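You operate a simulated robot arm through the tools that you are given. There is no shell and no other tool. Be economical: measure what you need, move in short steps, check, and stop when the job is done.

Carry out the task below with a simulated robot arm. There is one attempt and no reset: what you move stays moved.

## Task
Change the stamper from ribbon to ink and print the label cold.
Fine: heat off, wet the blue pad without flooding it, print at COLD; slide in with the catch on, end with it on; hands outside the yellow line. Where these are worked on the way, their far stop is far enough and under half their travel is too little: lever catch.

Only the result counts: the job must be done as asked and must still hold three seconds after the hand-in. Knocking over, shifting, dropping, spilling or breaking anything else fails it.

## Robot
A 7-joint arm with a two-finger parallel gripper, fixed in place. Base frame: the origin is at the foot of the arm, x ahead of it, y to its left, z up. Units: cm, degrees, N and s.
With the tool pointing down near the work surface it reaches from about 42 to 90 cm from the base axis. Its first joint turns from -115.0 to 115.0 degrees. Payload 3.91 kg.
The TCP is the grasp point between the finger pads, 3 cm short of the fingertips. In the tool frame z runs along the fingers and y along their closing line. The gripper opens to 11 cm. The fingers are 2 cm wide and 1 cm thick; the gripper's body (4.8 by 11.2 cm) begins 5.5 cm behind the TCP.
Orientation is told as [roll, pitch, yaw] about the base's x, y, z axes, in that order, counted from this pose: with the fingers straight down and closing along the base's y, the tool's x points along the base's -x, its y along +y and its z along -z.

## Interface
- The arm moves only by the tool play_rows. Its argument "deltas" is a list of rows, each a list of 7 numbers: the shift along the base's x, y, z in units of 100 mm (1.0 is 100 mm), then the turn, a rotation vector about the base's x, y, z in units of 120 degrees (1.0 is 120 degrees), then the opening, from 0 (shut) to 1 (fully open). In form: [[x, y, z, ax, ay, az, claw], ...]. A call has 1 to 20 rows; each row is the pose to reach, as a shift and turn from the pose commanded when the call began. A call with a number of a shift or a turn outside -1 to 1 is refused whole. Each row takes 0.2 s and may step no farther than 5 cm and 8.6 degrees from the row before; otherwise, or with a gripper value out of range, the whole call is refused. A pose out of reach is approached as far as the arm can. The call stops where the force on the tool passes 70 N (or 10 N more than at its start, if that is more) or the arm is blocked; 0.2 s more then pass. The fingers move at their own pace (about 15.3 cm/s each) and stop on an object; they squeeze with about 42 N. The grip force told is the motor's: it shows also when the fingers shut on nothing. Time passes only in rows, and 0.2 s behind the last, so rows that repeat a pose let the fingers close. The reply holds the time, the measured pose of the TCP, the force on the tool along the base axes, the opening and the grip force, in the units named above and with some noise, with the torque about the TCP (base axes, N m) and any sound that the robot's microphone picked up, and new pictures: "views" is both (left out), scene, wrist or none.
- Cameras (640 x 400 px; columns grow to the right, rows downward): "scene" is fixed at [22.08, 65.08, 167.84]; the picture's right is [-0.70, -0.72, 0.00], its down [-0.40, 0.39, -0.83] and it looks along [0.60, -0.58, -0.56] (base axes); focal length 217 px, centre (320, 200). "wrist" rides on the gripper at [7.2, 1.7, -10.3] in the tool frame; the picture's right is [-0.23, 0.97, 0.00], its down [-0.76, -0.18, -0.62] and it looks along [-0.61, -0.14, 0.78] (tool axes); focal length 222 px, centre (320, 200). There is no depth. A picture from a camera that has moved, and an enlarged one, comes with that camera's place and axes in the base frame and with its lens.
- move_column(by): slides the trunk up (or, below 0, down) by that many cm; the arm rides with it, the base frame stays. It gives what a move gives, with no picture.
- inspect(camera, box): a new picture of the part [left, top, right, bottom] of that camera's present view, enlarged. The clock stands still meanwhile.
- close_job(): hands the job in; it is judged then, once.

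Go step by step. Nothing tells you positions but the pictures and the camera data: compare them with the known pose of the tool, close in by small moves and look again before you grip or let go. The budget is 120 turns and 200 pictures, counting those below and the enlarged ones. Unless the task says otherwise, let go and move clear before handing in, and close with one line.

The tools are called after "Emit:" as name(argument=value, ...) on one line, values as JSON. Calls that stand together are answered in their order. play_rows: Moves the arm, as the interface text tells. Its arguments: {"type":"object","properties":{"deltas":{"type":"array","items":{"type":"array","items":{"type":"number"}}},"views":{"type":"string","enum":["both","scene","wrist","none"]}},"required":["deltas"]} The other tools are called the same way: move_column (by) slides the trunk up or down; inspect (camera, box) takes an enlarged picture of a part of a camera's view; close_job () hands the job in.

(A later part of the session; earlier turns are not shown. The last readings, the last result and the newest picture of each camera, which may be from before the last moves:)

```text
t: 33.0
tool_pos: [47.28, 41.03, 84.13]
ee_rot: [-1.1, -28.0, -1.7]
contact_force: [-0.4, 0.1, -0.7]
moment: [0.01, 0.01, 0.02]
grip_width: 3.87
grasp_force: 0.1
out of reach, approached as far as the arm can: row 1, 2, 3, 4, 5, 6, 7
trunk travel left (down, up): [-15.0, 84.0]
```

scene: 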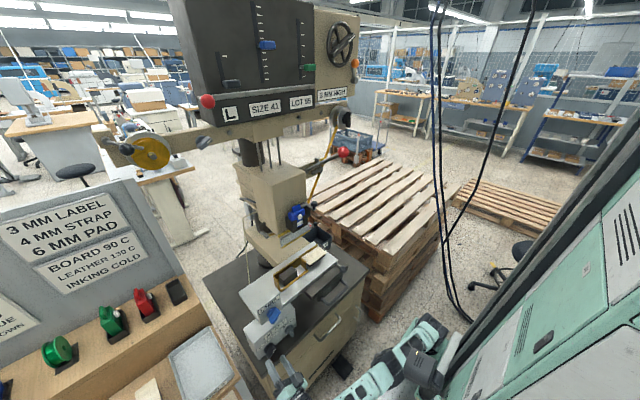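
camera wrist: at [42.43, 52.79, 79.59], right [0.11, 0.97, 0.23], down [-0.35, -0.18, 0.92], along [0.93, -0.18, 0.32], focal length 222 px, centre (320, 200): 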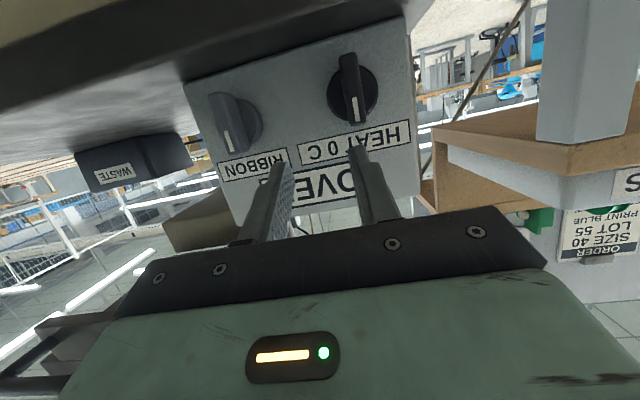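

Good, now at (47.3,41,84). I'll re-pitch toward horizontal and shift to y≈44.6.

Emit:
play_rows(deltas=[[0, 0.05, -0.05, 0, -0.065, 0, 0.35], [0, 0.1, -0.1, 0, -0.13, 0, 0.35], [0, 0.2, -0.2, 0, -0.195, 0, 0.35], [0.1, 0.3, -0.3, 0, -0.26, 0, 0.35], [0.2, 0.36, -0.4, 0.01, -0.32, 0.01, 0.35], [0.4, 0.36, -0.4, 0.01, -0.36, 0.015, 0.35]], views="wrist")

```text
t: 34.6
tool_pos: [56.35, 39.72, 84.28]
ee_rot: [15.7, -70.5, -20.4]
contact_force: [-0.3, -0.1, -0.3]
moment: [-0.01, -0.01, 0.02]
grip_width: 3.81
grasp_force: 0.0
trunk travel left (down, up): [-15.0, 84.0]
stopped in row 6: the arm was blocked; the commanded pose is now the measured one
camera wrist: at [44.45, 42.88, 80.94], right [0.17, 0.94, 0.3], down [-0.37, -0.23, 0.9], along [0.92, -0.26, 0.31], focal length 222 px, centre (320, 200)
```

wrist: 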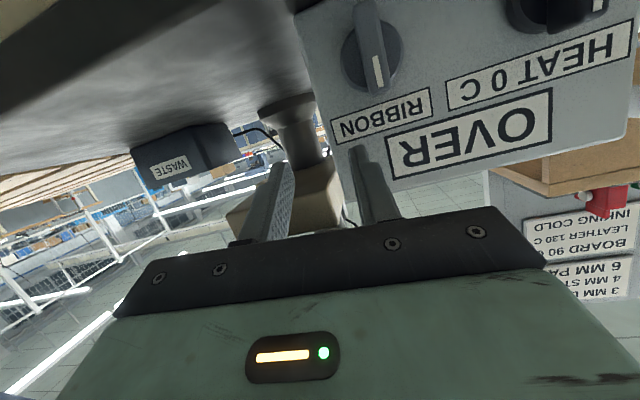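

Now at (56.4,39.7,84.3), above and right of the knob. I'll shift left over it, squaring the yaw, then come down straddling the bar.

Emit:
play_rows(deltas=[[-0.08, 0.1, 0, 0, 0, 0.03, 0.35], [-0.1, 0.3, 0, 0, 0, 0.06, 0.35], [-0.1, 0.48, 0, 0, 0, 0.07, 0.35]], views="wrist")

```text
t: 35.6
tool_pos: [56.35, 42.77, 86.79]
ee_rot: [23.2, -69.8, -19.9]
contact_force: [-0.7, 0.3, 1.1]
moment: [0.01, -0.01, -0.01]
grip_width: 3.86
grasp_force: 0.0
trunk travel left (down, up): [-15.0, 84.0]
stopped in row 3: the arm was blocked; the commanded pose is now the measured one
camera wrist: at [44.14, 44.54, 83.52], right [0.04, 0.94, 0.35], down [-0.34, -0.31, 0.89], along [0.94, -0.15, 0.3], focal length 222 px, centre (320, 200)
```

wrist: 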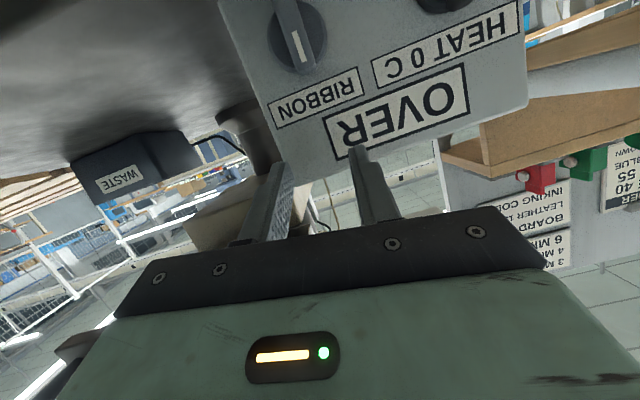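

The arm prefers this height relative to the trunk, so I'll use the trunk for height. First I'll back off in x.

Emit:
play_rows(deltas=[[-0.1, 0, 0, 0, 0, 0, 0.35], [-0.2, 0, 0, 0, 0, 0, 0.35], [-0.3, 0, 0, 0, 0, 0, 0.35]], views="none")

```text
t: 36.4
tool_pos: [53.7, 42.46, 86.66]
ee_rot: [23.1, -69.8, -20.6]
contact_force: [0.3, 1.3, 0.4]
moment: [0.0, 0.03, 0.04]
grip_width: 3.87
grasp_force: 0.1
trunk travel left (down, up): [-15.0, 84.0]
```

Good. Next I'll lower the trunk and shift left by 2 cm.

Emit:
move_column(by=-7)

Emit:
play_rows(deltas=[[0, 0.1, 0, 0, 0, 0, 0.35], [0, 0.2, 0, 0, 0, 0, 0.35]], views="wrist")

```text
t: 37.5
tool_pos: [53.72, 42.42, 79.8]
ee_rot: [23.4, -69.8, -20.7]
contact_force: [0.2, 0.1, 0.0]
moment: [-0.02, 0.02, 0.0]
grip_width: 3.86
grasp_force: 0.1
trunk travel left (down, up): [-8.0, 91.0]
```

```text
t: 38.3
tool_pos: [54.48, 42.88, 82.15]
ee_rot: [30.1, -68.7, -27.4]
contact_force: [-0.2, 0.0, 0.3]
moment: [-0.02, -0.02, -0.02]
grip_width: 3.86
grasp_force: 0.0
trunk travel left (down, up): [-8.0, 91.0]
stopped in row 2: the arm was blocked; the commanded pose is now the measured one
camera wrist: at [42.23, 44.93, 79.07], right [0.06, 0.92, 0.39], down [-0.34, -0.35, 0.87], along [0.94, -0.18, 0.29], focal length 222 px, centre (320, 200)
```

wrist: 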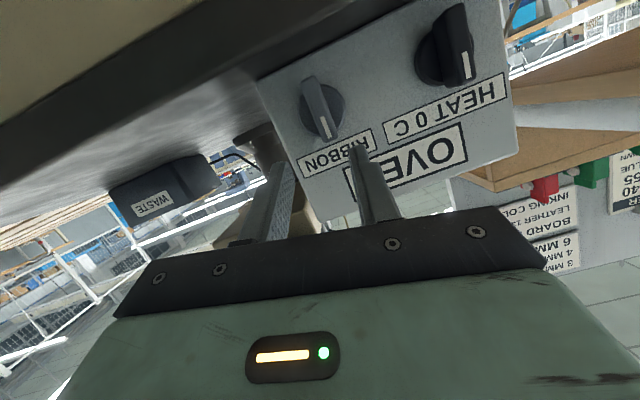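

The knob lies in the tool's plane but lower. I'll open a little wider, lower the trunk 3.4 cm, and check.

Emit:
move_column(by=-3.4)

Emit:
play_rows(deltas=[[0, 0, 0, 0, 0, 0, 0.5], [0.05, 0.02, 0, 0, 0, 0, 0.5]], views="wrist")

```text
t: 39.1
tool_pos: [54.3, 42.85, 78.96]
ee_rot: [30.3, -68.6, -27.5]
contact_force: [-0.6, 0.9, -0.4]
moment: [0.02, 0.01, -0.03]
grip_width: 3.84
grasp_force: 0.0
trunk travel left (down, up): [-4.6, 94.4]
```

```text
t: 39.7
tool_pos: [54.89, 42.7, 79.22]
ee_rot: [31.3, -68.5, -28.8]
contact_force: [0.5, -0.5, -1.0]
moment: [0.01, -0.02, 0.03]
grip_width: 5.5
grasp_force: 0.0
trunk travel left (down, up): [-4.6, 94.4]
camera wrist: at [42.72, 44.93, 76.11], right [0.06, 0.92, 0.4], down [-0.34, -0.36, 0.87], along [0.94, -0.19, 0.29], focal length 222 px, centre (320, 200)
```

wrist: 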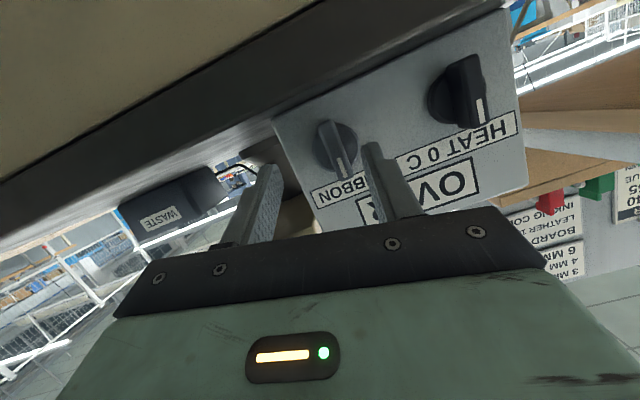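

The bar sits within the finger gap, nearer the right finger. I'll advance in small steps.

Emit:
play_rows(deltas=[[0.07, 0.03, 0, 0, 0, 0, 0.5], [0.14, 0.05, 0, 0, 0, 0, 0.5]], views="wrist")

```text
t: 40.3
tool_pos: [56.76, 42.56, 80.0]
ee_rot: [33.0, -68.2, -30.8]
contact_force: [0.1, -0.5, -0.2]
moment: [-0.01, 0.03, -0.02]
grip_width: 5.48
grasp_force: 0.0
trunk travel left (down, up): [-4.6, 94.4]
camera wrist: at [44.59, 44.84, 76.84], right [0.07, 0.91, 0.41], down [-0.35, -0.36, 0.87], along [0.94, -0.2, 0.29], focal length 222 px, centre (320, 200)
```

wrist: 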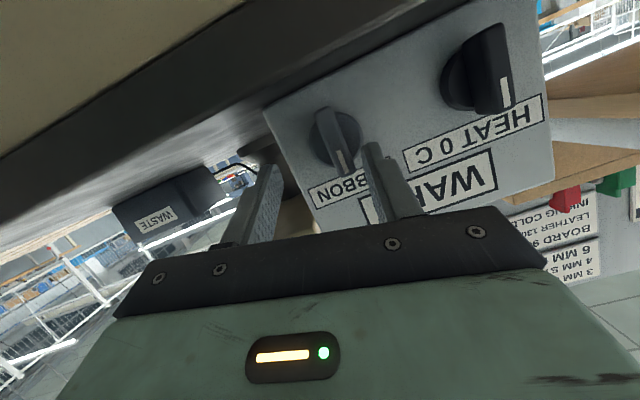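

The display is dropping (now WARM). The tool drifted up a bit, so I'll lower the trunk 1.6 cm and then close.

Emit:
move_column(by=-1.8)

Emit:
inspect(camera="wrist", box=[220, 60, 460, 210])

Emit:
inspect(camera="scene", box=[255, 305, 315, 355])

```text
t: 40.9
tool_pos: [56.63, 42.58, 78.21]
ee_rot: [32.8, -68.1, -30.5]
contact_force: [0.2, -0.2, -0.3]
moment: [-0.02, 0.03, -0.01]
grip_width: 5.47
grasp_force: 0.1
trunk travel left (down, up): [-2.8, 96.2]
```

```text
2.67 times, centred on (340, 135) of wrist
camera zoom: at [44.58, 44.86, 74.98], right [0.07, 0.91, 0.41], down [-0.35, -0.36, 0.87], along [0.94, -0.2, 0.29], focal length 592 px, centre (267, 373)
```

zoom: 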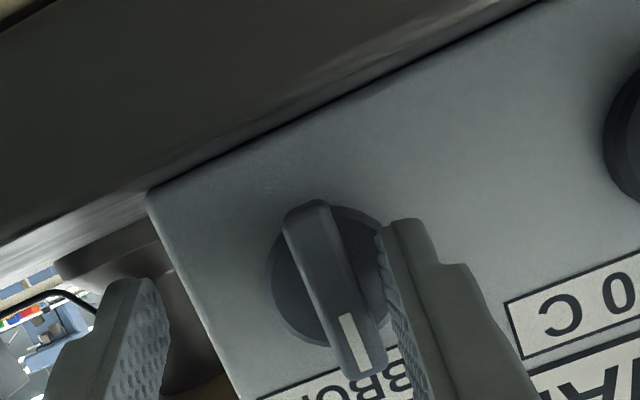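

```text
8.00 times, centred on (285, 330) of scene
camera zoom: at [22.08, 65.08, 167.84], right [-0.7, -0.72, 0.0], down [-0.4, 0.39, -0.83], along [0.6, -0.58, -0.56], focal length 1736 px, centre (600, -840)
```

zoom: 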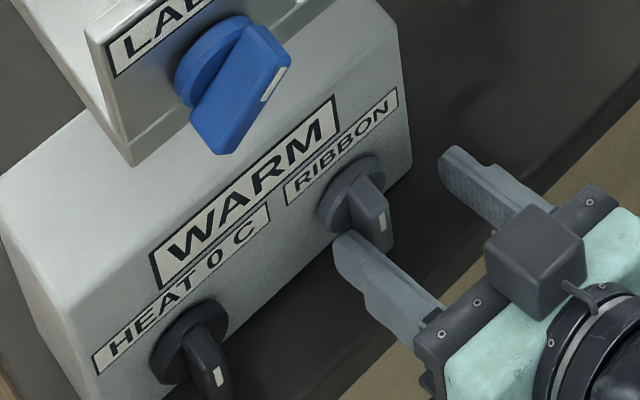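

The bar is between the fingers. I'll close gently.

Emit:
play_rows(deltas=[[0, 0.02, 0, 0, 0, 0, 0.35], [0, 0.05, 0, 0, 0, 0, 0.2], [0, 0.08, 0, 0, 0, 0, 0], [0, 0.08, 0, 0, 0, 0, 0]], views="wrist")

Emit:
inspect(camera="scene", box=[255, 305, 315, 355])

```text
t: 41.7
tool_pos: [56.86, 43.79, 79.13]
ee_rot: [37.4, -67.3, -32.6]
contact_force: [15.3, 85.7, 11.9]
moment: [0.78, 0.68, 1.48]
grip_width: 1.3
grasp_force: 42.2
trunk travel left (down, up): [-2.8, 96.2]
stopped in row 3: the force on the tool passed its limit at 84 N (the readings are from after the stop); the commanded pose is now the measured one
camera wrist: at [44.53, 45.72, 76.06], right [0.03, 0.9, 0.44], down [-0.33, -0.4, 0.85], along [0.94, -0.17, 0.29], focal length 222 px, centre (320, 200)
```

wrist: 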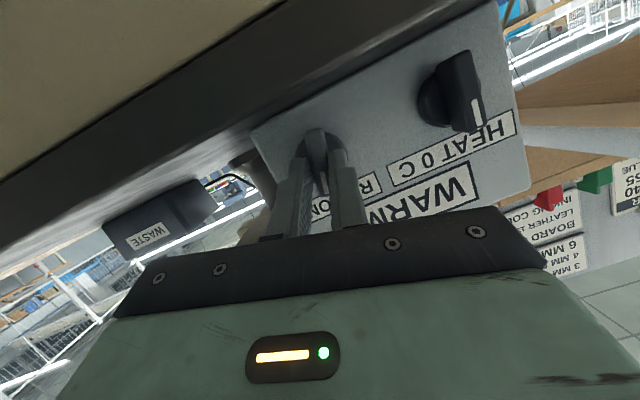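

```text
8.00 times, centred on (285, 330) of scene
camera zoom: at [22.08, 65.08, 167.84], right [-0.7, -0.72, 0.0], down [-0.4, 0.39, -0.83], along [0.6, -0.58, -0.56], focal length 1736 px, centre (600, -840)
```

zoom: 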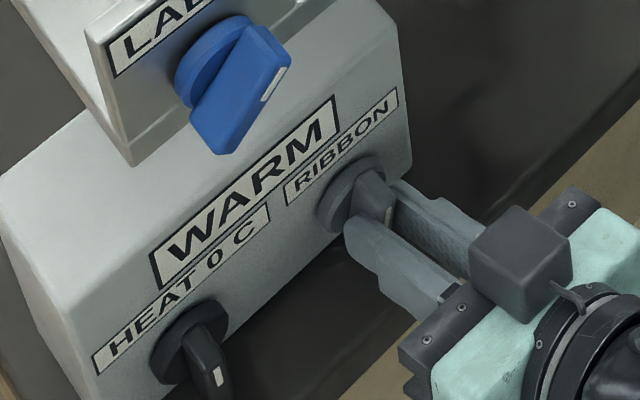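

Gripped at 1.3 cm. Now I'll turn clockwise (+x roll), letting the tool ease to the left to relieve the side load.

Emit:
play_rows(deltas=[[0, 0.04, 0, 0, 0, 0, 0], [0, 0.06, 0, 0.06, 0, 0, 0], [0, 0.06, 0, 0.12, 0, 0, 0], [0, 0.06, 0, 0.18, 0, 0, 0], [0, 0.06, 0, 0.24, 0, 0, 0], [0, 0.06, 0, 0.3, 0, 0, 0], [0, 0.06, 0, 0.36, 0, 0, 0]], views="wrist")

Emit:
inspect(camera="scene", box=[255, 305, 315, 355])

```text
t: 43.3
tool_pos: [56.98, 43.42, 78.73]
ee_rot: [78.4, -32.1, -68.1]
contact_force: [-36.2, -37.4, -37.8]
moment: [-0.49, 1.69, -0.96]
grip_width: 1.19
grasp_force: 45.4
trunk travel left (down, up): [-2.8, 96.2]
camera wrist: at [44.93, 47.2, 78.1], right [0.06, 0.36, 0.93], down [-0.35, -0.86, 0.36], along [0.94, -0.35, 0.07], focal length 222 px, centre (320, 200)
```

wrist: 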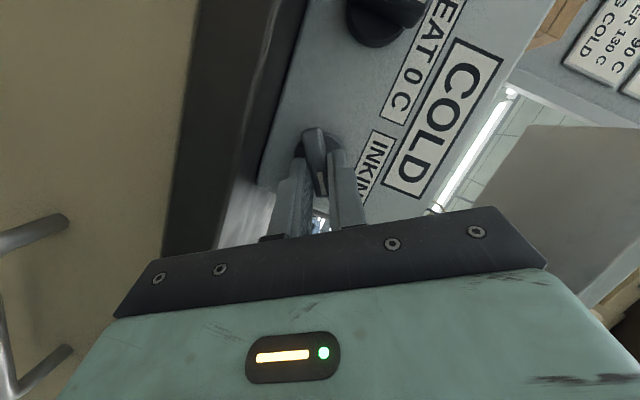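

```text
8.00 times, centred on (285, 330) of scene
camera zoom: at [22.08, 65.08, 167.84], right [-0.7, -0.72, 0.0], down [-0.4, 0.39, -0.83], along [0.6, -0.58, -0.56], focal length 1736 px, centre (600, -840)
```

zoom: 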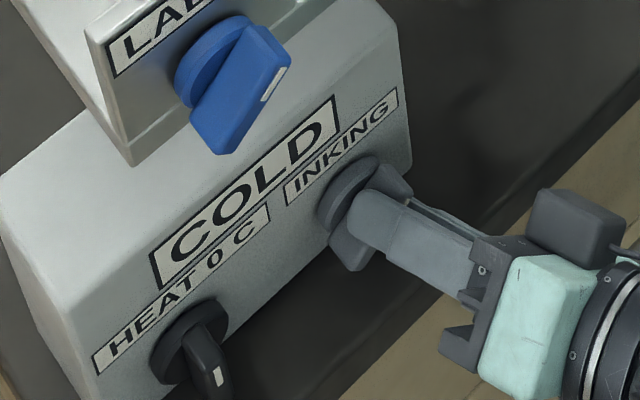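

INKING and COLD are both showing. I'll release and back away.

Emit:
play_rows(deltas=[[0, 0, 0, 0, 0, 0, 0.2], [0, 0, 0, 0, 0, 0, 0.35], [-0.1, 0, 0, 0, 0, 0, 0.35], [-0.25, 0, 0, 0, 0, 0, 0.35], [-0.5, 0, 0, 0, 0, 0, 0.35], [-0.7, 0, 0, 0, 0, 0, 0.35]], views="none")

Emit:
inspect(camera="scene", box=[255, 305, 315, 355])

```text
t: 44.7
tool_pos: [50.04, 43.44, 79.4]
ee_rot: [79.2, -32.1, -68.0]
contact_force: [-0.3, -1.2, 0.5]
moment: [-0.02, 0.02, -0.02]
grip_width: 3.85
grasp_force: 0.0
trunk travel left (down, up): [-2.8, 96.2]
```

```text
8.00 times, centred on (285, 330) of scene
camera zoom: at [22.08, 65.08, 167.84], right [-0.7, -0.72, 0.0], down [-0.4, 0.39, -0.83], along [0.6, -0.58, -0.56], focal length 1736 px, centre (600, -840)
```

zoom: 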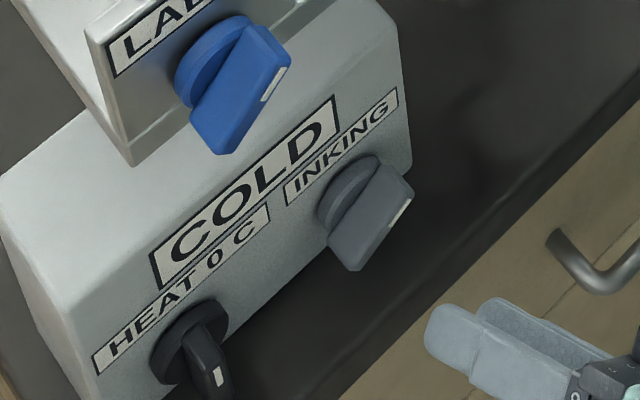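

Both knobs are set cleanly. Next I'll roll back upright and raise the trunk to look closely at the ink bottle and its lever.

Emit:
play_rows(deltas=[[0, 0, 0, -0.06, 0, 0, 0.35], [0, 0, 0, -0.12, 0, 0, 0.35], [0, 0, 0, -0.18, 0, 0, 0.35], [-0.05, 0, 0, -0.24, 0, 0, 0.35], [-0.1, -0.1, 0, -0.3, 0, 0, 0.35], [-0.15, -0.2, 0, -0.36, 0, 0, 0.35], [-0.15, -0.3, 0, -0.42, 0, 0, 0.35]], views="none")

Emit:
move_column(by=36)

Emit:
play_rows(deltas=[[0, -0.3, 0, 0, 0, 0, 0.35], [0, -0.6, 0, 0, 0, 0, 0.35], [0, -0.9, 0, 0, 0, 0, 0.35]], views="both")

```text
t: 46.3
tool_pos: [49.15, 39.46, 80.49]
ee_rot: [21.4, -70.2, -19.7]
contact_force: [0.3, -0.4, 0.2]
moment: [-0.01, -0.01, -0.01]
grip_width: 3.86
grasp_force: 0.0
trunk travel left (down, up): [-2.8, 96.2]
```

```text
t: 49.8
tool_pos: [49.01, 39.46, 116.34]
ee_rot: [21.4, -70.2, -19.6]
contact_force: [0.0, -0.1, 0.6]
moment: [-0.01, 0.0, 0.0]
grip_width: 3.86
grasp_force: 0.1
trunk travel left (down, up): [-38.8, 60.2]
```

```text
t: 50.6
tool_pos: [48.36, 31.51, 115.23]
ee_rot: [17.9, -70.4, -15.4]
contact_force: [-0.6, 0.5, 0.3]
moment: [-0.01, 0.0, -0.03]
grip_width: 3.87
grasp_force: 0.0
trunk travel left (down, up): [-38.8, 60.2]
camera wrist: at [36.11, 33.39, 111.86], right [0.05, 0.95, 0.31], down [-0.34, -0.28, 0.9], along [0.94, -0.15, 0.31], focal length 222 px, centre (320, 200)
```

scene: 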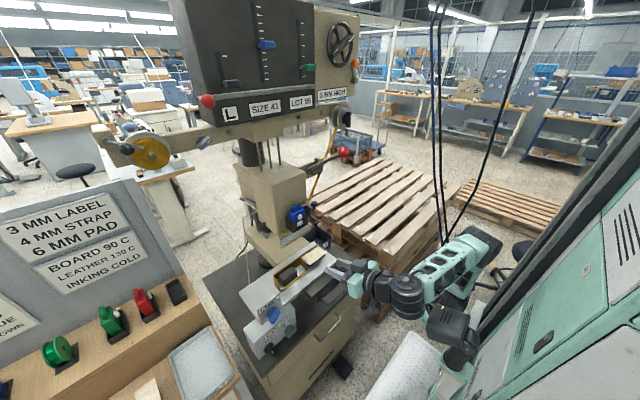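
wrist: 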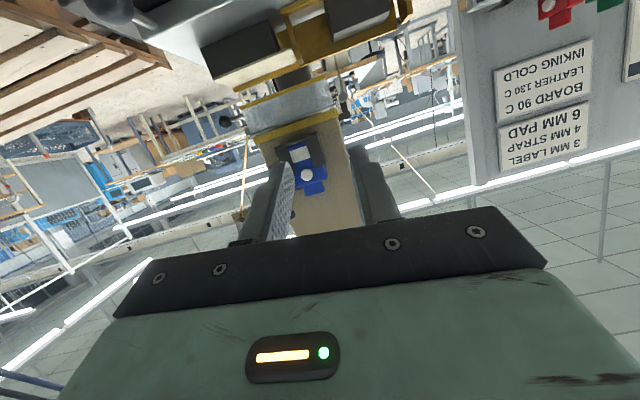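

A good front view of the head: bottle, guard and yellow lines. I'll zoom in with fingers open.

Emit:
play_rows(deltas=[[0, 0.0, 0.05, 0, 0, 0, 0.8], [0, 0.2, 0.1, 0, 0, 0, 1]], views="none")

Emit:
inspect(camera="wrist", box=[210, 90, 370, 220])

Emit:
inspect(camera="wrist", box=[60, 0, 420, 120])

```text
t: 51.2
tool_pos: [48.54, 33.6, 116.22]
ee_rot: [18.0, -70.5, -15.7]
contact_force: [-0.4, -1.0, 0.4]
moment: [-0.01, 0.03, 0.02]
grip_width: 11.0
grasp_force: 0.1
trunk travel left (down, up): [-38.8, 60.2]
```

```text
3.08 times, centred on (290, 155) of wrist
camera zoom: at [36.26, 35.35, 112.85], right [0.05, 0.95, 0.31], down [-0.34, -0.28, 0.9], along [0.94, -0.15, 0.31], focal length 684 px, centre (412, 338)
```

zoom: 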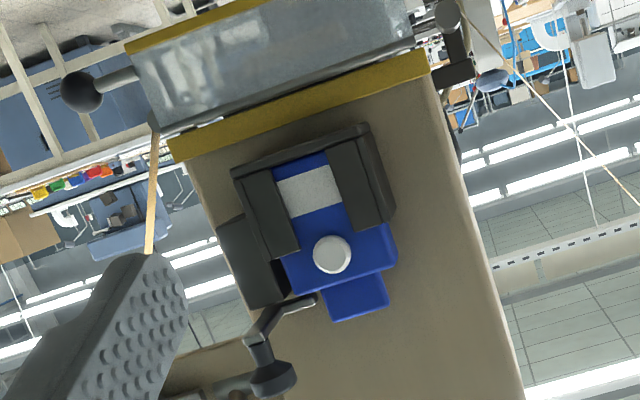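

```text
1.78 times, centred on (240, 60) of wrist
camera zoom: at [36.26, 35.35, 112.85], right [0.05, 0.95, 0.31], down [-0.34, -0.28, 0.9], along [0.94, -0.15, 0.31], focal length 395 px, centre (462, 449)
```

zoom: 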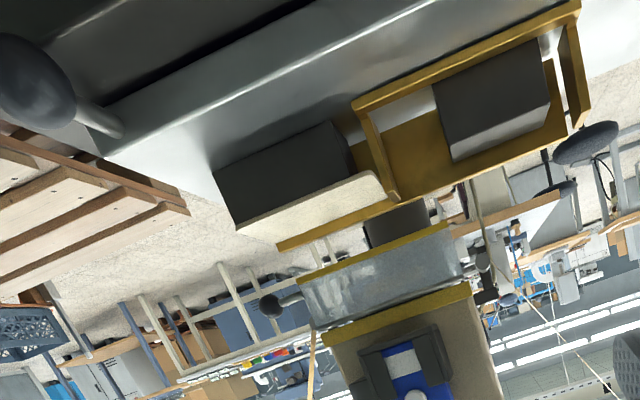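

The bottle has a white disc, a pale window and a small crank with a knob beside it. I'll compare with the spare red/green units and view the crank closer.

Emit:
inspect(camera="scene", box=[85, 280, 195, 350])

Emit:
inspect(camera="wrist", box=[260, 125, 325, 195])

Emit:
inspect(camera="scene", box=[255, 205, 285, 255])

```text
5.71 times, centred on (140, 315) of scene
camera zoom: at [22.08, 65.08, 167.84], right [-0.7, -0.72, 0.0], down [-0.4, 0.39, -0.83], along [0.6, -0.58, -0.56], focal length 1240 px, centre (1349, -457)
```

zoom: 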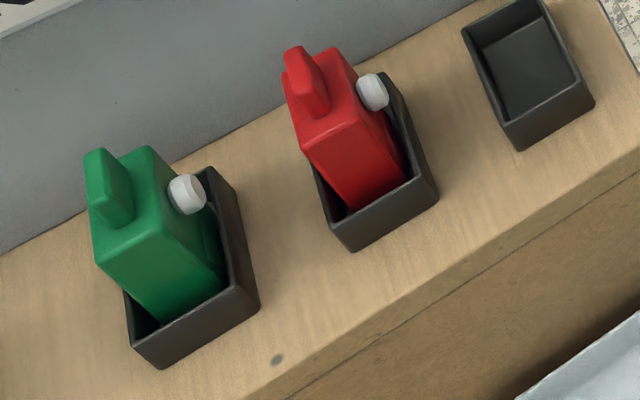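

```text
5.71 times, centred on (292, 160) of wrist
camera zoom: at [36.26, 35.35, 112.85], right [0.05, 0.95, 0.31], down [-0.34, -0.28, 0.9], along [0.94, -0.15, 0.31], focal length 1269 px, centre (477, 429)
```

zoom: 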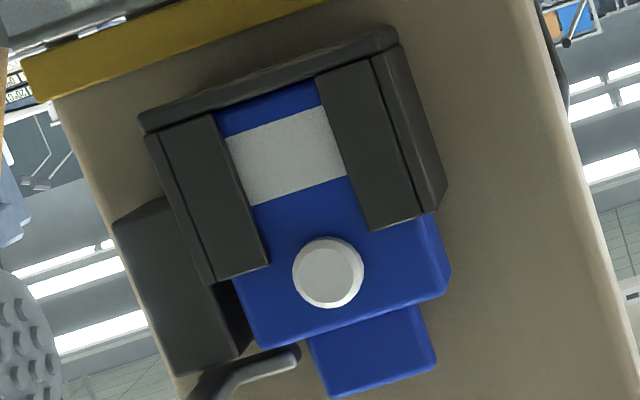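

```text
8.00 times, centred on (270, 230) of scene
camera zoom: at [22.08, 65.08, 167.84], right [-0.7, -0.72, 0.0], down [-0.4, 0.39, -0.83], along [0.6, -0.58, -0.56], focal length 1736 px, centre (720, -40)
```

zoom: 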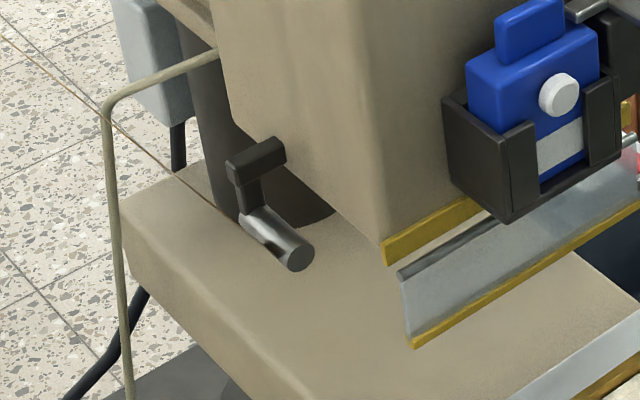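

The cartridge has a white push button at about (71.6,27.1,119), and the crank beside it looks like its retaining clip. I'll close the fingers and approach the button with the tips to press it a little and watch the window.

Emit:
play_rows(deltas=[[0.2, -0.1, 0.1, 0, -0.03, 0, 0.0], [0.5, -0.3, 0.2, 0, -0.06, 0, 0.0], [0.8, -0.5, 0.3, -0.02, -0.09, -0.02, 0.0], [1.0, -0.66, 0.3, -0.04, -0.1, -0.03, 0.0]], views="wrist")

```text
t: 52.2
tool_pos: [58.4, 27.04, 119.2]
ee_rot: [9.2, -83.3, -10.6]
contact_force: [-0.4, 0.3, 0.5]
moment: [-0.02, 0.0, 0.0]
grip_width: 0.01
grasp_force: 37.8
trunk travel left (down, up): [-38.8, 60.2]
camera wrist: at [47.33, 29.16, 113.31], right [0.05, 0.97, 0.24], down [-0.54, -0.18, 0.82], along [0.84, -0.17, 0.51], focal length 222 px, centre (320, 200)
```

wrist: 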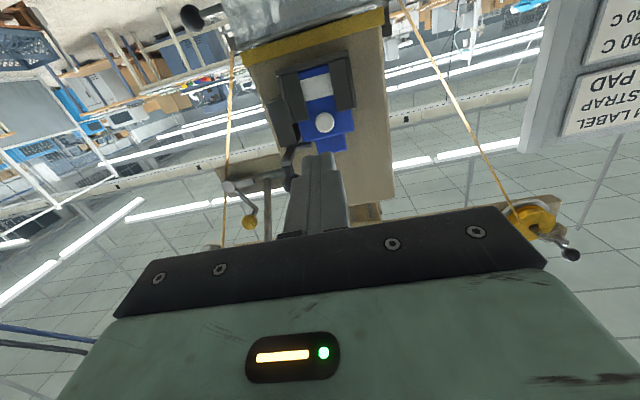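

Alignment is good: the button is at (71.6,27.1,118.7). I'll advance to just short of it.

Emit:
play_rows(deltas=[[0.3, 0, 0, 0, 0, 0, 0.0], [0.6, 0, 0, 0, 0, 0, 0.0], [0.85, 0, 0, 0, 0, 0, 0.0]], views="wrist")

Emit:
inspect(camera="scene", box=[275, 190, 330, 240])

```text
t: 53.0
tool_pos: [67.02, 26.94, 119.36]
ee_rot: [9.7, -83.2, -11.0]
contact_force: [-0.7, 0.2, 0.8]
moment: [0.02, -0.01, -0.06]
grip_width: 0.0
grasp_force: 37.6
trunk travel left (down, up): [-38.8, 60.2]
camera wrist: at [55.89, 29.1, 113.43], right [0.05, 0.97, 0.24], down [-0.54, -0.18, 0.82], along [0.84, -0.17, 0.51], focal length 222 px, centre (320, 200)
```

wrist: 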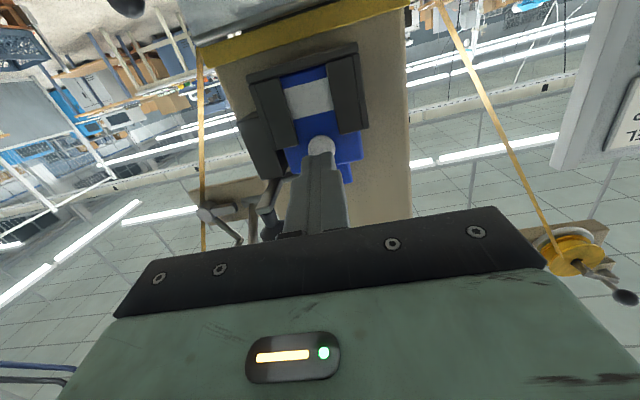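

```text
8.00 times, centred on (302, 215) of scene
camera zoom: at [22.08, 65.08, 167.84], right [-0.7, -0.72, 0.0], down [-0.4, 0.39, -0.83], along [0.6, -0.58, -0.56], focal length 1736 px, centre (460, 80)
```

zoom: 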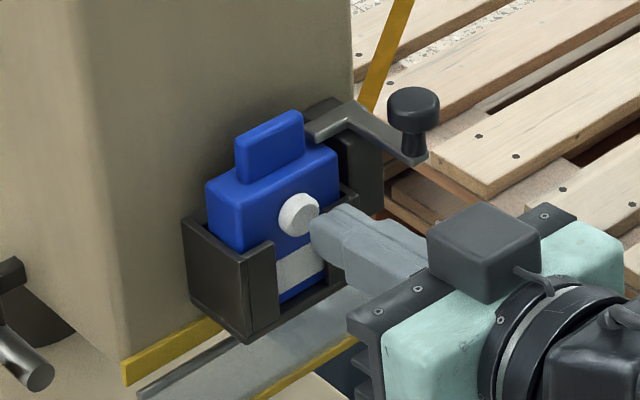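

Tip and button are aligned, about 1.3 cm apart. I'll press gently in small increments.

Emit:
play_rows(deltas=[[0.06, 0, 0.01, 0, 0, 0, 0.0], [0.1, 0, 0.01, 0, 0, 0, 0.0], [0.13, 0, 0.01, 0, 0, 0, 0.0], [0.16, 0, 0.01, 0, 0, 0, 0.0]], views="none")

Emit:
inspect(camera="scene", box=[275, 190, 330, 240])

```text
t: 54.0
tool_pos: [68.47, 26.96, 119.41]
ee_rot: [9.8, -83.3, -11.2]
contact_force: [-0.3, -0.1, -0.7]
moment: [0.02, -0.04, 0.01]
grip_width: 0.0
grasp_force: 37.3
trunk travel left (down, up): [-38.8, 60.2]
```

```text
8.00 times, centred on (302, 215) of scene
camera zoom: at [22.08, 65.08, 167.84], right [-0.7, -0.72, 0.0], down [-0.4, 0.39, -0.83], along [0.6, -0.58, -0.56], focal length 1736 px, centre (460, 80)
```

zoom: 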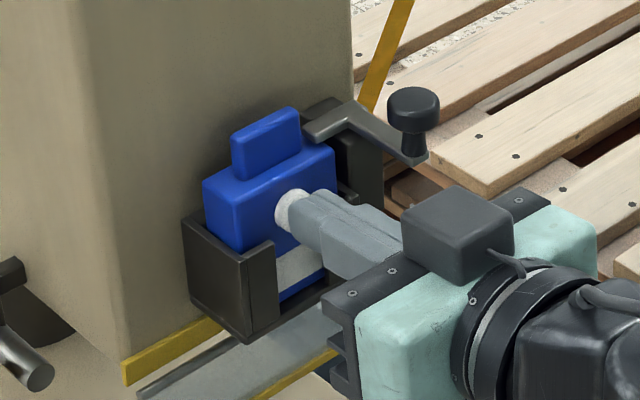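

The whole cartridge gave slightly with almost no force. I'll press 5 mm more and watch the button versus the body.

Emit:
play_rows(deltas=[[0.03, 0, 0, 0, 0, 0, 0.0], [0.05, 0, 0, 0, 0, 0, 0.0]], views="wrist")

Emit:
inspect(camera="scene", box=[275, 190, 330, 240])

```text
t: 54.6
tool_pos: [68.98, 27.08, 119.58]
ee_rot: [10.0, -83.3, -11.6]
contact_force: [-5.4, -1.2, 1.7]
moment: [-0.01, -0.04, -0.07]
grip_width: 0.0
grasp_force: 37.0
trunk travel left (down, up): [-38.8, 60.2]
camera wrist: at [57.86, 29.15, 113.47], right [0.05, 0.97, 0.25], down [-0.54, -0.18, 0.82], along [0.84, -0.17, 0.51], focal length 222 px, centre (320, 200)
```

wrist: 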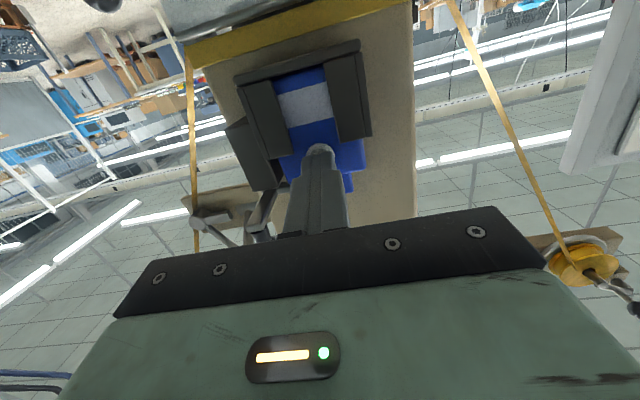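

```text
8.00 times, centred on (302, 215) of scene
camera zoom: at [22.08, 65.08, 167.84], right [-0.7, -0.72, 0.0], down [-0.4, 0.39, -0.83], along [0.6, -0.58, -0.56], focal length 1736 px, centre (460, 80)
```

zoom: 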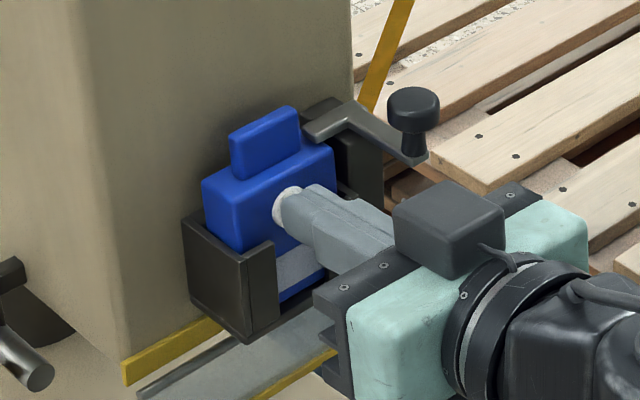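

The button has depressed (5 N) and the window seems tinted. I'll zoom on the window.

Emit:
inspect(camera="wrist", box=[225, 40, 385, 200])

```text
2.50 times, centred on (305, 120) of wrist
camera zoom: at [57.86, 29.15, 113.47], right [0.05, 0.97, 0.25], down [-0.54, -0.18, 0.82], along [0.84, -0.17, 0.51], focal length 555 px, centre (358, 400)
```

zoom: 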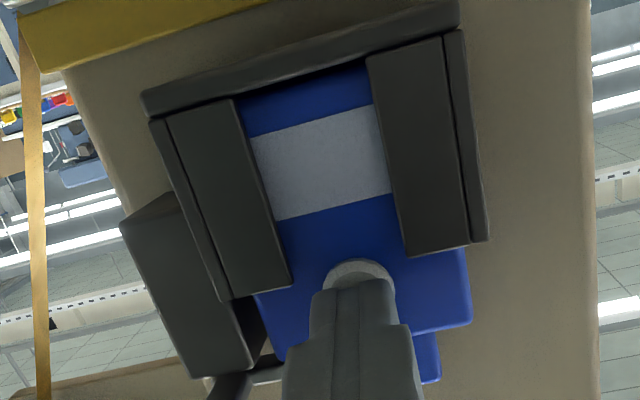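

The window is turning pale blue, so pressing wets the pad. I'll press slightly deeper and hold briefly to see how it progresses.

Emit:
play_rows(deltas=[[0.03, 0, 0, 0, 0, 0, 0.0]], views="none")

Emit:
inspect(camera="wrist", box=[225, 40, 385, 200])

```text
t: 55.0
tool_pos: [69.26, 26.98, 119.45]
ee_rot: [10.3, -83.4, -11.6]
contact_force: [-7.6, -2.5, 2.5]
moment: [0.0, -0.08, -0.08]
grip_width: 0.01
grasp_force: 37.2
trunk travel left (down, up): [-38.8, 60.2]
```

```text
2.50 times, centred on (305, 120) of wrist
camera zoom: at [58.08, 29.18, 113.47], right [0.05, 0.97, 0.25], down [-0.54, -0.18, 0.82], along [0.84, -0.17, 0.51], focal length 555 px, centre (358, 400)
```

zoom: 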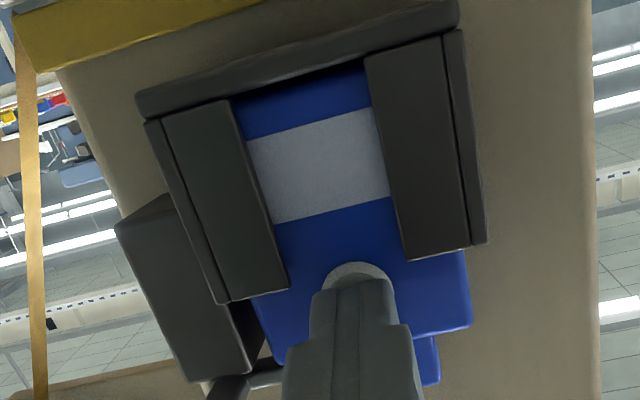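

There's a slow increase. I'll hold another 0.4 s.

Emit:
play_rows(deltas=[[0.02, 0, 0, 0, 0, 0, 0.0], [0.02, 0, 0, 0, 0, 0, 0.0]], views="none")

Emit:
inspect(camera="wrist", box=[225, 40, 385, 200])

```text
t: 55.6
tool_pos: [69.26, 27.03, 119.42]
ee_rot: [10.0, -83.3, -11.4]
contact_force: [-13.8, -5.0, 2.2]
moment: [-0.02, -0.1, -0.12]
grip_width: 0.0
grasp_force: 37.9
trunk travel left (down, up): [-38.8, 60.2]
```

```text
2.50 times, centred on (305, 120) of wrist
camera zoom: at [58.29, 29.21, 113.47], right [0.05, 0.97, 0.25], down [-0.54, -0.18, 0.82], along [0.84, -0.17, 0.51], focal length 555 px, centre (358, 400)
```

zoom: 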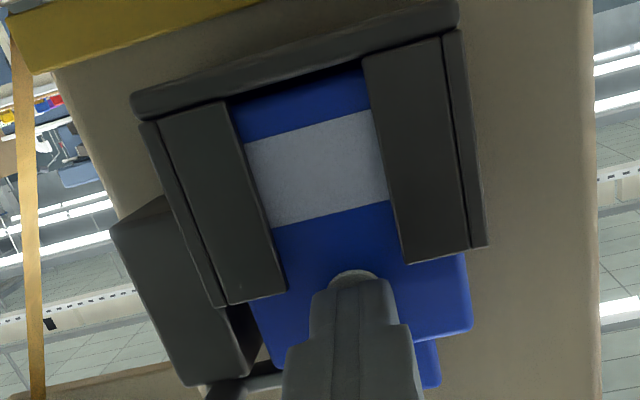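

The tint is now steady and only pale, perhaps one dose per press. I'll release fully and compare from a clear view.

Emit:
play_rows(deltas=[[-0.1, 0, 0, 0, 0, 0, 0.0], [-0.25, 0, 0, 0, 0, 0, 0.0], [-0.3, 0, 0, 0, 0, 0, 0.0]], views="none")

Emit:
inspect(camera="wrist", box=[225, 40, 385, 200])

Emit:
inspect(camera="scene", box=[275, 190, 330, 240])

```text
t: 56.4
tool_pos: [66.47, 27.03, 119.3]
ee_rot: [9.8, -83.3, -11.2]
contact_force: [-0.4, 0.2, 0.6]
moment: [0.0, 0.0, -0.02]
grip_width: 0.0
grasp_force: 38.2
trunk travel left (down, up): [-38.8, 60.2]
```

```text
2.50 times, centred on (305, 120) of wrist
camera zoom: at [55.41, 29.19, 113.4], right [0.05, 0.97, 0.24], down [-0.54, -0.18, 0.82], along [0.84, -0.17, 0.51], focal length 555 px, centre (358, 400)
```

zoom: 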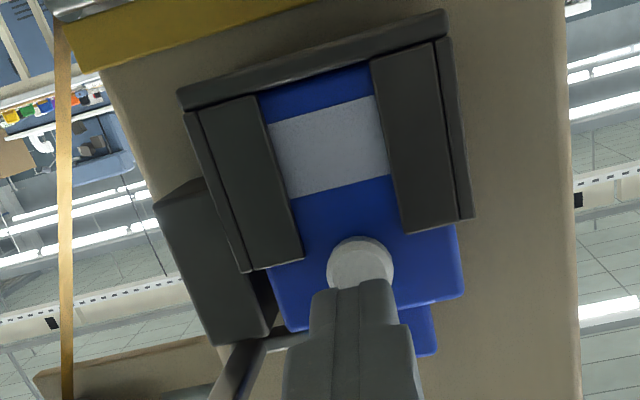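

```text
8.00 times, centred on (302, 215) of scene
camera zoom: at [22.08, 65.08, 167.84], right [-0.7, -0.72, 0.0], down [-0.4, 0.39, -0.83], along [0.6, -0.58, -0.56], focal length 1736 px, centre (460, 80)
```

zoom: 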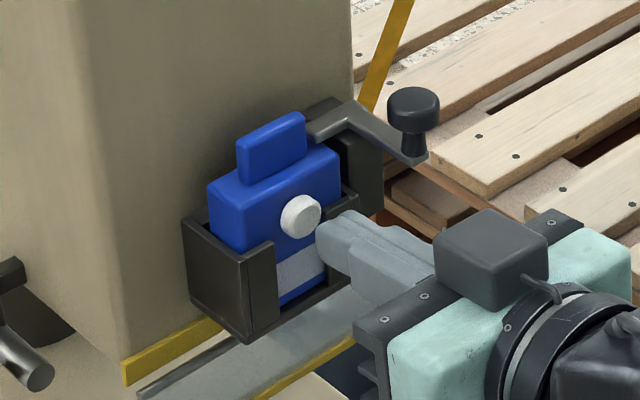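

The tint stayed, so it's cumulative. I'll press again firmly and hold a bit, then compare.

Emit:
play_rows(deltas=[[0.15, 0, 0, 0, 0, 0, 0.0], [0.25, 0, 0, 0, 0, 0, 0.0], [0.29, 0, 0, 0, 0, 0, 0.0], [0.29, 0, 0, 0, 0, 0, 0.0]], views="none")

Emit:
play_rows(deltas=[[-0.15, 0, 0, 0, 0, 0, 0.0], [-0.29, 0, 0, 0, 0, 0, 0.0]], views="none")

Emit:
inspect(camera="wrist", box=[225, 40, 385, 200])

Emit:
inspect(camera="scene", box=[275, 190, 330, 240])

```text
t: 57.4
tool_pos: [69.3, 27.0, 119.49]
ee_rot: [9.7, -83.3, -11.0]
contact_force: [-12.3, -1.9, -2.1]
moment: [0.0, 0.06, -0.07]
grip_width: 0.0
grasp_force: 37.3
trunk travel left (down, up): [-38.8, 60.2]
```

```text
t: 58.0
tool_pos: [66.52, 27.14, 119.31]
ee_rot: [9.9, -83.3, -11.4]
contact_force: [-0.3, 0.4, -0.4]
moment: [0.0, -0.01, -0.01]
grip_width: 0.0
grasp_force: 37.8
trunk travel left (down, up): [-38.8, 60.2]
```

```text
2.50 times, centred on (305, 120) of wrist
camera zoom: at [55.38, 29.21, 113.38], right [0.05, 0.97, 0.25], down [-0.54, -0.18, 0.82], along [0.84, -0.17, 0.51], focal length 555 px, centre (358, 400)
```

zoom: 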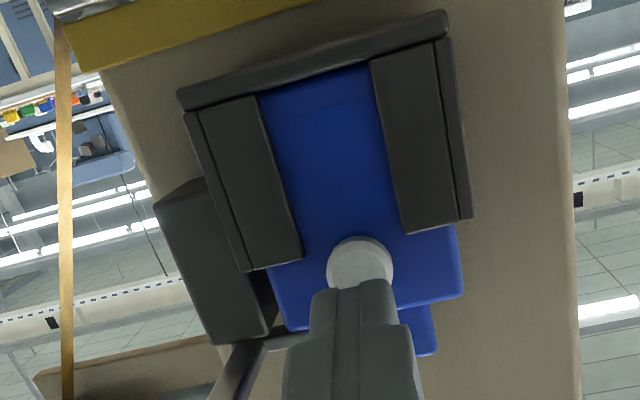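

```text
8.00 times, centred on (302, 215) of scene
camera zoom: at [22.08, 65.08, 167.84], right [-0.7, -0.72, 0.0], down [-0.4, 0.39, -0.83], along [0.6, -0.58, -0.56], focal length 1736 px, centre (460, 80)
```

zoom: 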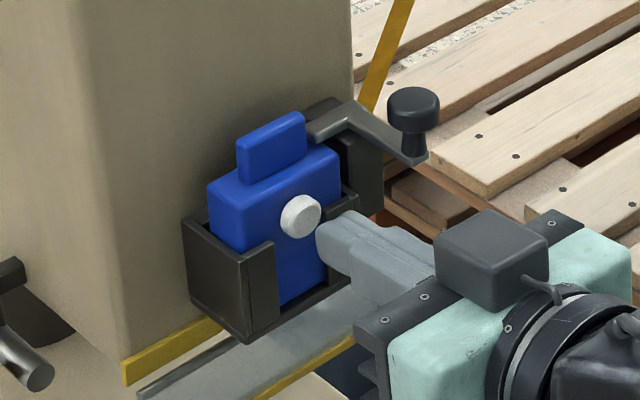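

The window is now fully blue: the pad is wetted, so I stop pressing. Next I'll back out and look down on the slide and its catch.

Emit:
play_rows(deltas=[[-0.4, 0, 0, 0, 0.0, 0, 0.0], [-0.7, 0, 0.1, 0, 0.0, 0, 0.3], [-1.0, -0.05, 0.2, 0, 0.06, 0, 0.6], [-1.0, -0.1, 0.4, 0, 0.12, 0, 1], [-1.0, -0.2, 0.6, 0, 0.18, 0, 1]], views="none")

Emit:
play_rows(deltas=[[-0.2, -0.1, 0.1, 0, 0.07, 0, 1], [-0.4, -0.2, 0.2, 0, 0.14, 0, 1], [-0.6, -0.3, 0.3, 0, 0.21, 0, 1], [-0.8, -0.4, 0.4, 0, 0.28, 0, 1], [-1.0, -0.5, 0.5, 0, 0.35, 0, 1], [-1.0, -0.5, 0.5, 0, 0.42, 0, 1], [-1.0, -0.5, 0.5, 0, 0.47, 0, 1]], views="both")

```text
t: 59.2
tool_pos: [56.57, 25.03, 125.18]
ee_rot: [0.9, -61.6, -2.5]
contact_force: [0.2, -0.1, -0.1]
moment: [0.04, 0.02, -0.02]
grip_width: 11.01
grasp_force: 0.1
trunk travel left (down, up): [-38.8, 60.2]
```

```text
t: 60.8
tool_pos: [43.99, 14.78, 118.02]
ee_rot: [-1.1, -5.7, -1.1]
contact_force: [-3.9, 5.7, -0.5]
moment: [-0.47, -0.43, -0.05]
grip_width: 10.98
grasp_force: 0.0
out of reach, approached as far as the arm can: row 3, 4, 5, 6, 7
trunk travel left (down, up): [-38.8, 60.2]
camera wrist: at [35.75, 16.86, 127.63], right [0.25, 0.97, 0.0], down [0.69, -0.18, 0.7], along [0.68, -0.17, -0.71], focal length 222 px, centre (320, 200)
```

scene: 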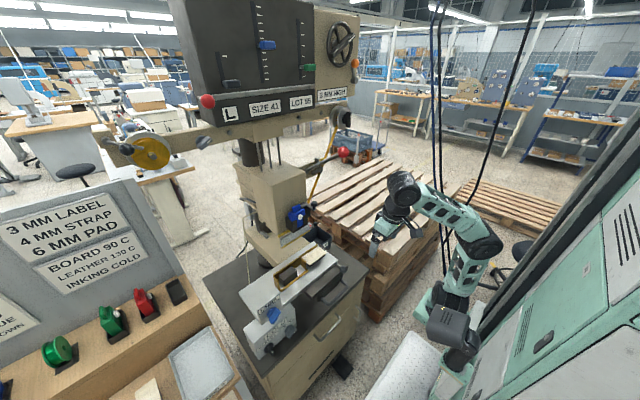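
wrist: 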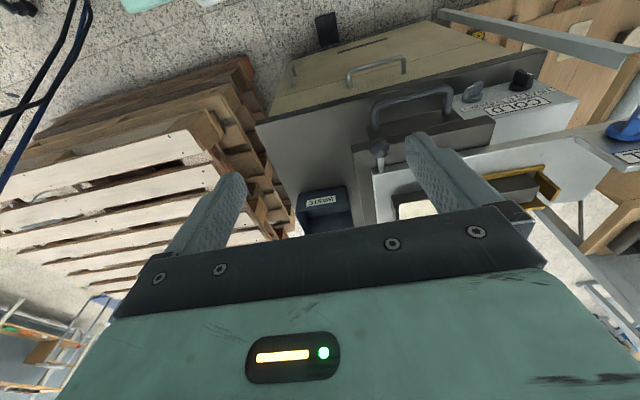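

The catch ball and handle are visible. I'll zoom in.

Emit:
inspect(camera="wrist", box=[290, 70, 480, 230])

Emit:
inspect(camera="scene", box=[310, 240, 370, 310])

```text
2.50 times, centred on (385, 150) of wrist
camera zoom: at [35.75, 16.86, 127.63], right [0.25, 0.97, 0.0], down [0.69, -0.18, 0.7], along [0.68, -0.17, -0.71], focal length 555 px, centre (158, 325)
```

zoom: 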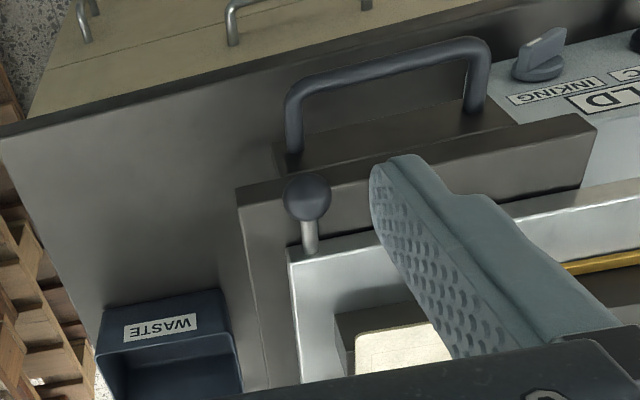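

```text
5.71 times, centred on (340, 275) of scene
camera zoom: at [22.08, 65.08, 167.84], right [-0.7, -0.72, 0.0], down [-0.4, 0.39, -0.83], along [0.6, -0.58, -0.56], focal length 1240 px, centre (206, -229)
```

zoom: 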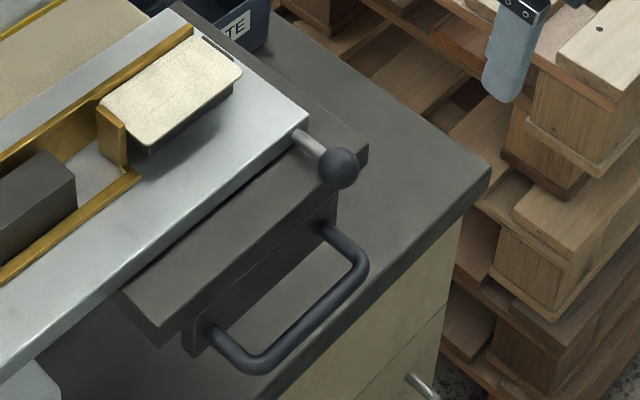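

The rod with a ball sticks out of the slide plate's front edge, and a U-handle sits below on the dark base. I'll move closer for an unobstructed view of the ball.

Emit:
play_rows(deltas=[[0, 0.3, 0, 0, 0, 0, 1], [0.05, 0.6, -0.2, 0, 0, 0, 1], [0.05, 0.9, -0.4, 0, 0, 0, 1]], views="wrist")

Emit:
inspect(camera="wrist", box=[240, 40, 420, 210])

```text
t: 61.6
tool_pos: [44.63, 23.14, 114.09]
ee_rot: [-1.3, -5.5, -1.3]
contact_force: [-0.1, -1.4, 0.5]
moment: [0.01, 0.01, -0.01]
grip_width: 10.99
grasp_force: 0.1
out of reach, approached as far as the arm can: row 1
trunk travel left (down, up): [-38.8, 60.2]
camera wrist: at [36.42, 25.21, 123.59], right [0.25, 0.97, 0.0], down [0.7, -0.18, 0.7], along [0.67, -0.17, -0.72], focal length 222 px, centre (320, 200)
```

wrist: 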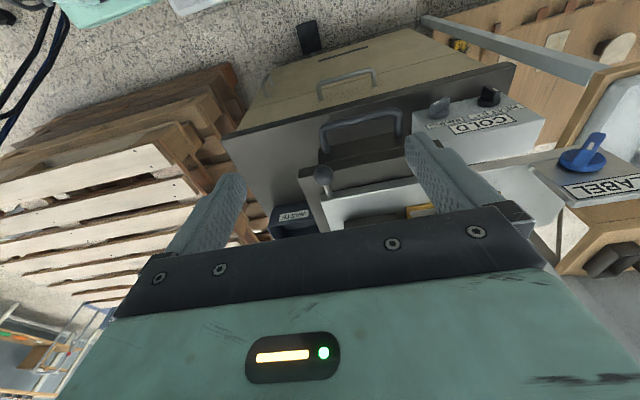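

```text
2.35 times, centred on (330, 125) of wrist
camera zoom: at [36.42, 25.21, 123.59], right [0.25, 0.97, 0.0], down [0.7, -0.18, 0.7], along [0.67, -0.17, -0.72], focal length 523 px, centre (296, 376)
```

zoom: 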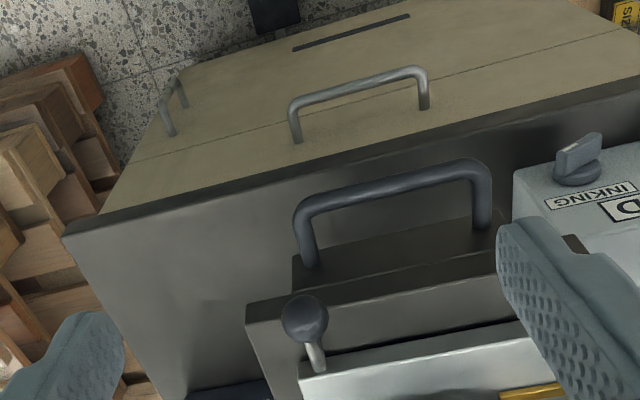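

I want a level frontal view of the ball and rod, so I'll pitch the tool up in place.

Emit:
play_rows(deltas=[[0, 0, 0, 0, -0.07, 0, 1], [0, 0, 0, 0, -0.14, 0, 1], [0, 0, 0, 0, -0.21, 0, 1], [0, 0, 0, 0, -0.28, 0, 1], [0, -0.1, 0, 0, -0.35, 0, 1], [0, -0.2, 0, 0, -0.42, 0, 1]], views="wrist")

Emit:
inspect(camera="wrist", box=[180, 0, 460, 170])

```text
t: 63.0
tool_pos: [44.45, 21.03, 113.98]
ee_rot: [0.6, -55.9, -2.3]
contact_force: [0.0, 1.2, -0.6]
moment: [0.01, 0.01, 0.02]
grip_width: 10.99
grasp_force: 0.0
trunk travel left (down, up): [-38.8, 60.2]
camera wrist: at [31.86, 23.21, 113.85], right [0.16, 0.97, 0.19], down [-0.1, -0.18, 0.98], along [0.98, -0.17, 0.06], focal length 222 px, centre (320, 200)
```

wrist: 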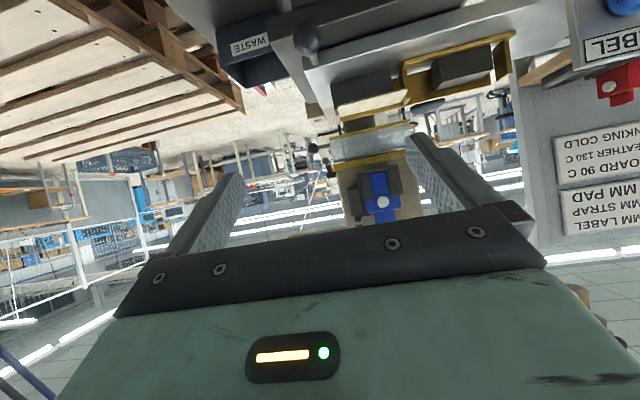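

```text
2.29 times, centred on (320, 85) of wrist
camera zoom: at [31.86, 23.21, 113.85], right [0.16, 0.97, 0.19], down [-0.1, -0.18, 0.98], along [0.98, -0.17, 0.06], focal length 508 px, centre (320, 463)
```

zoom: 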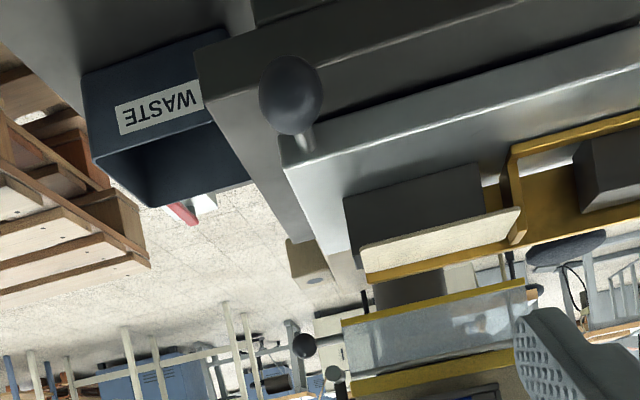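

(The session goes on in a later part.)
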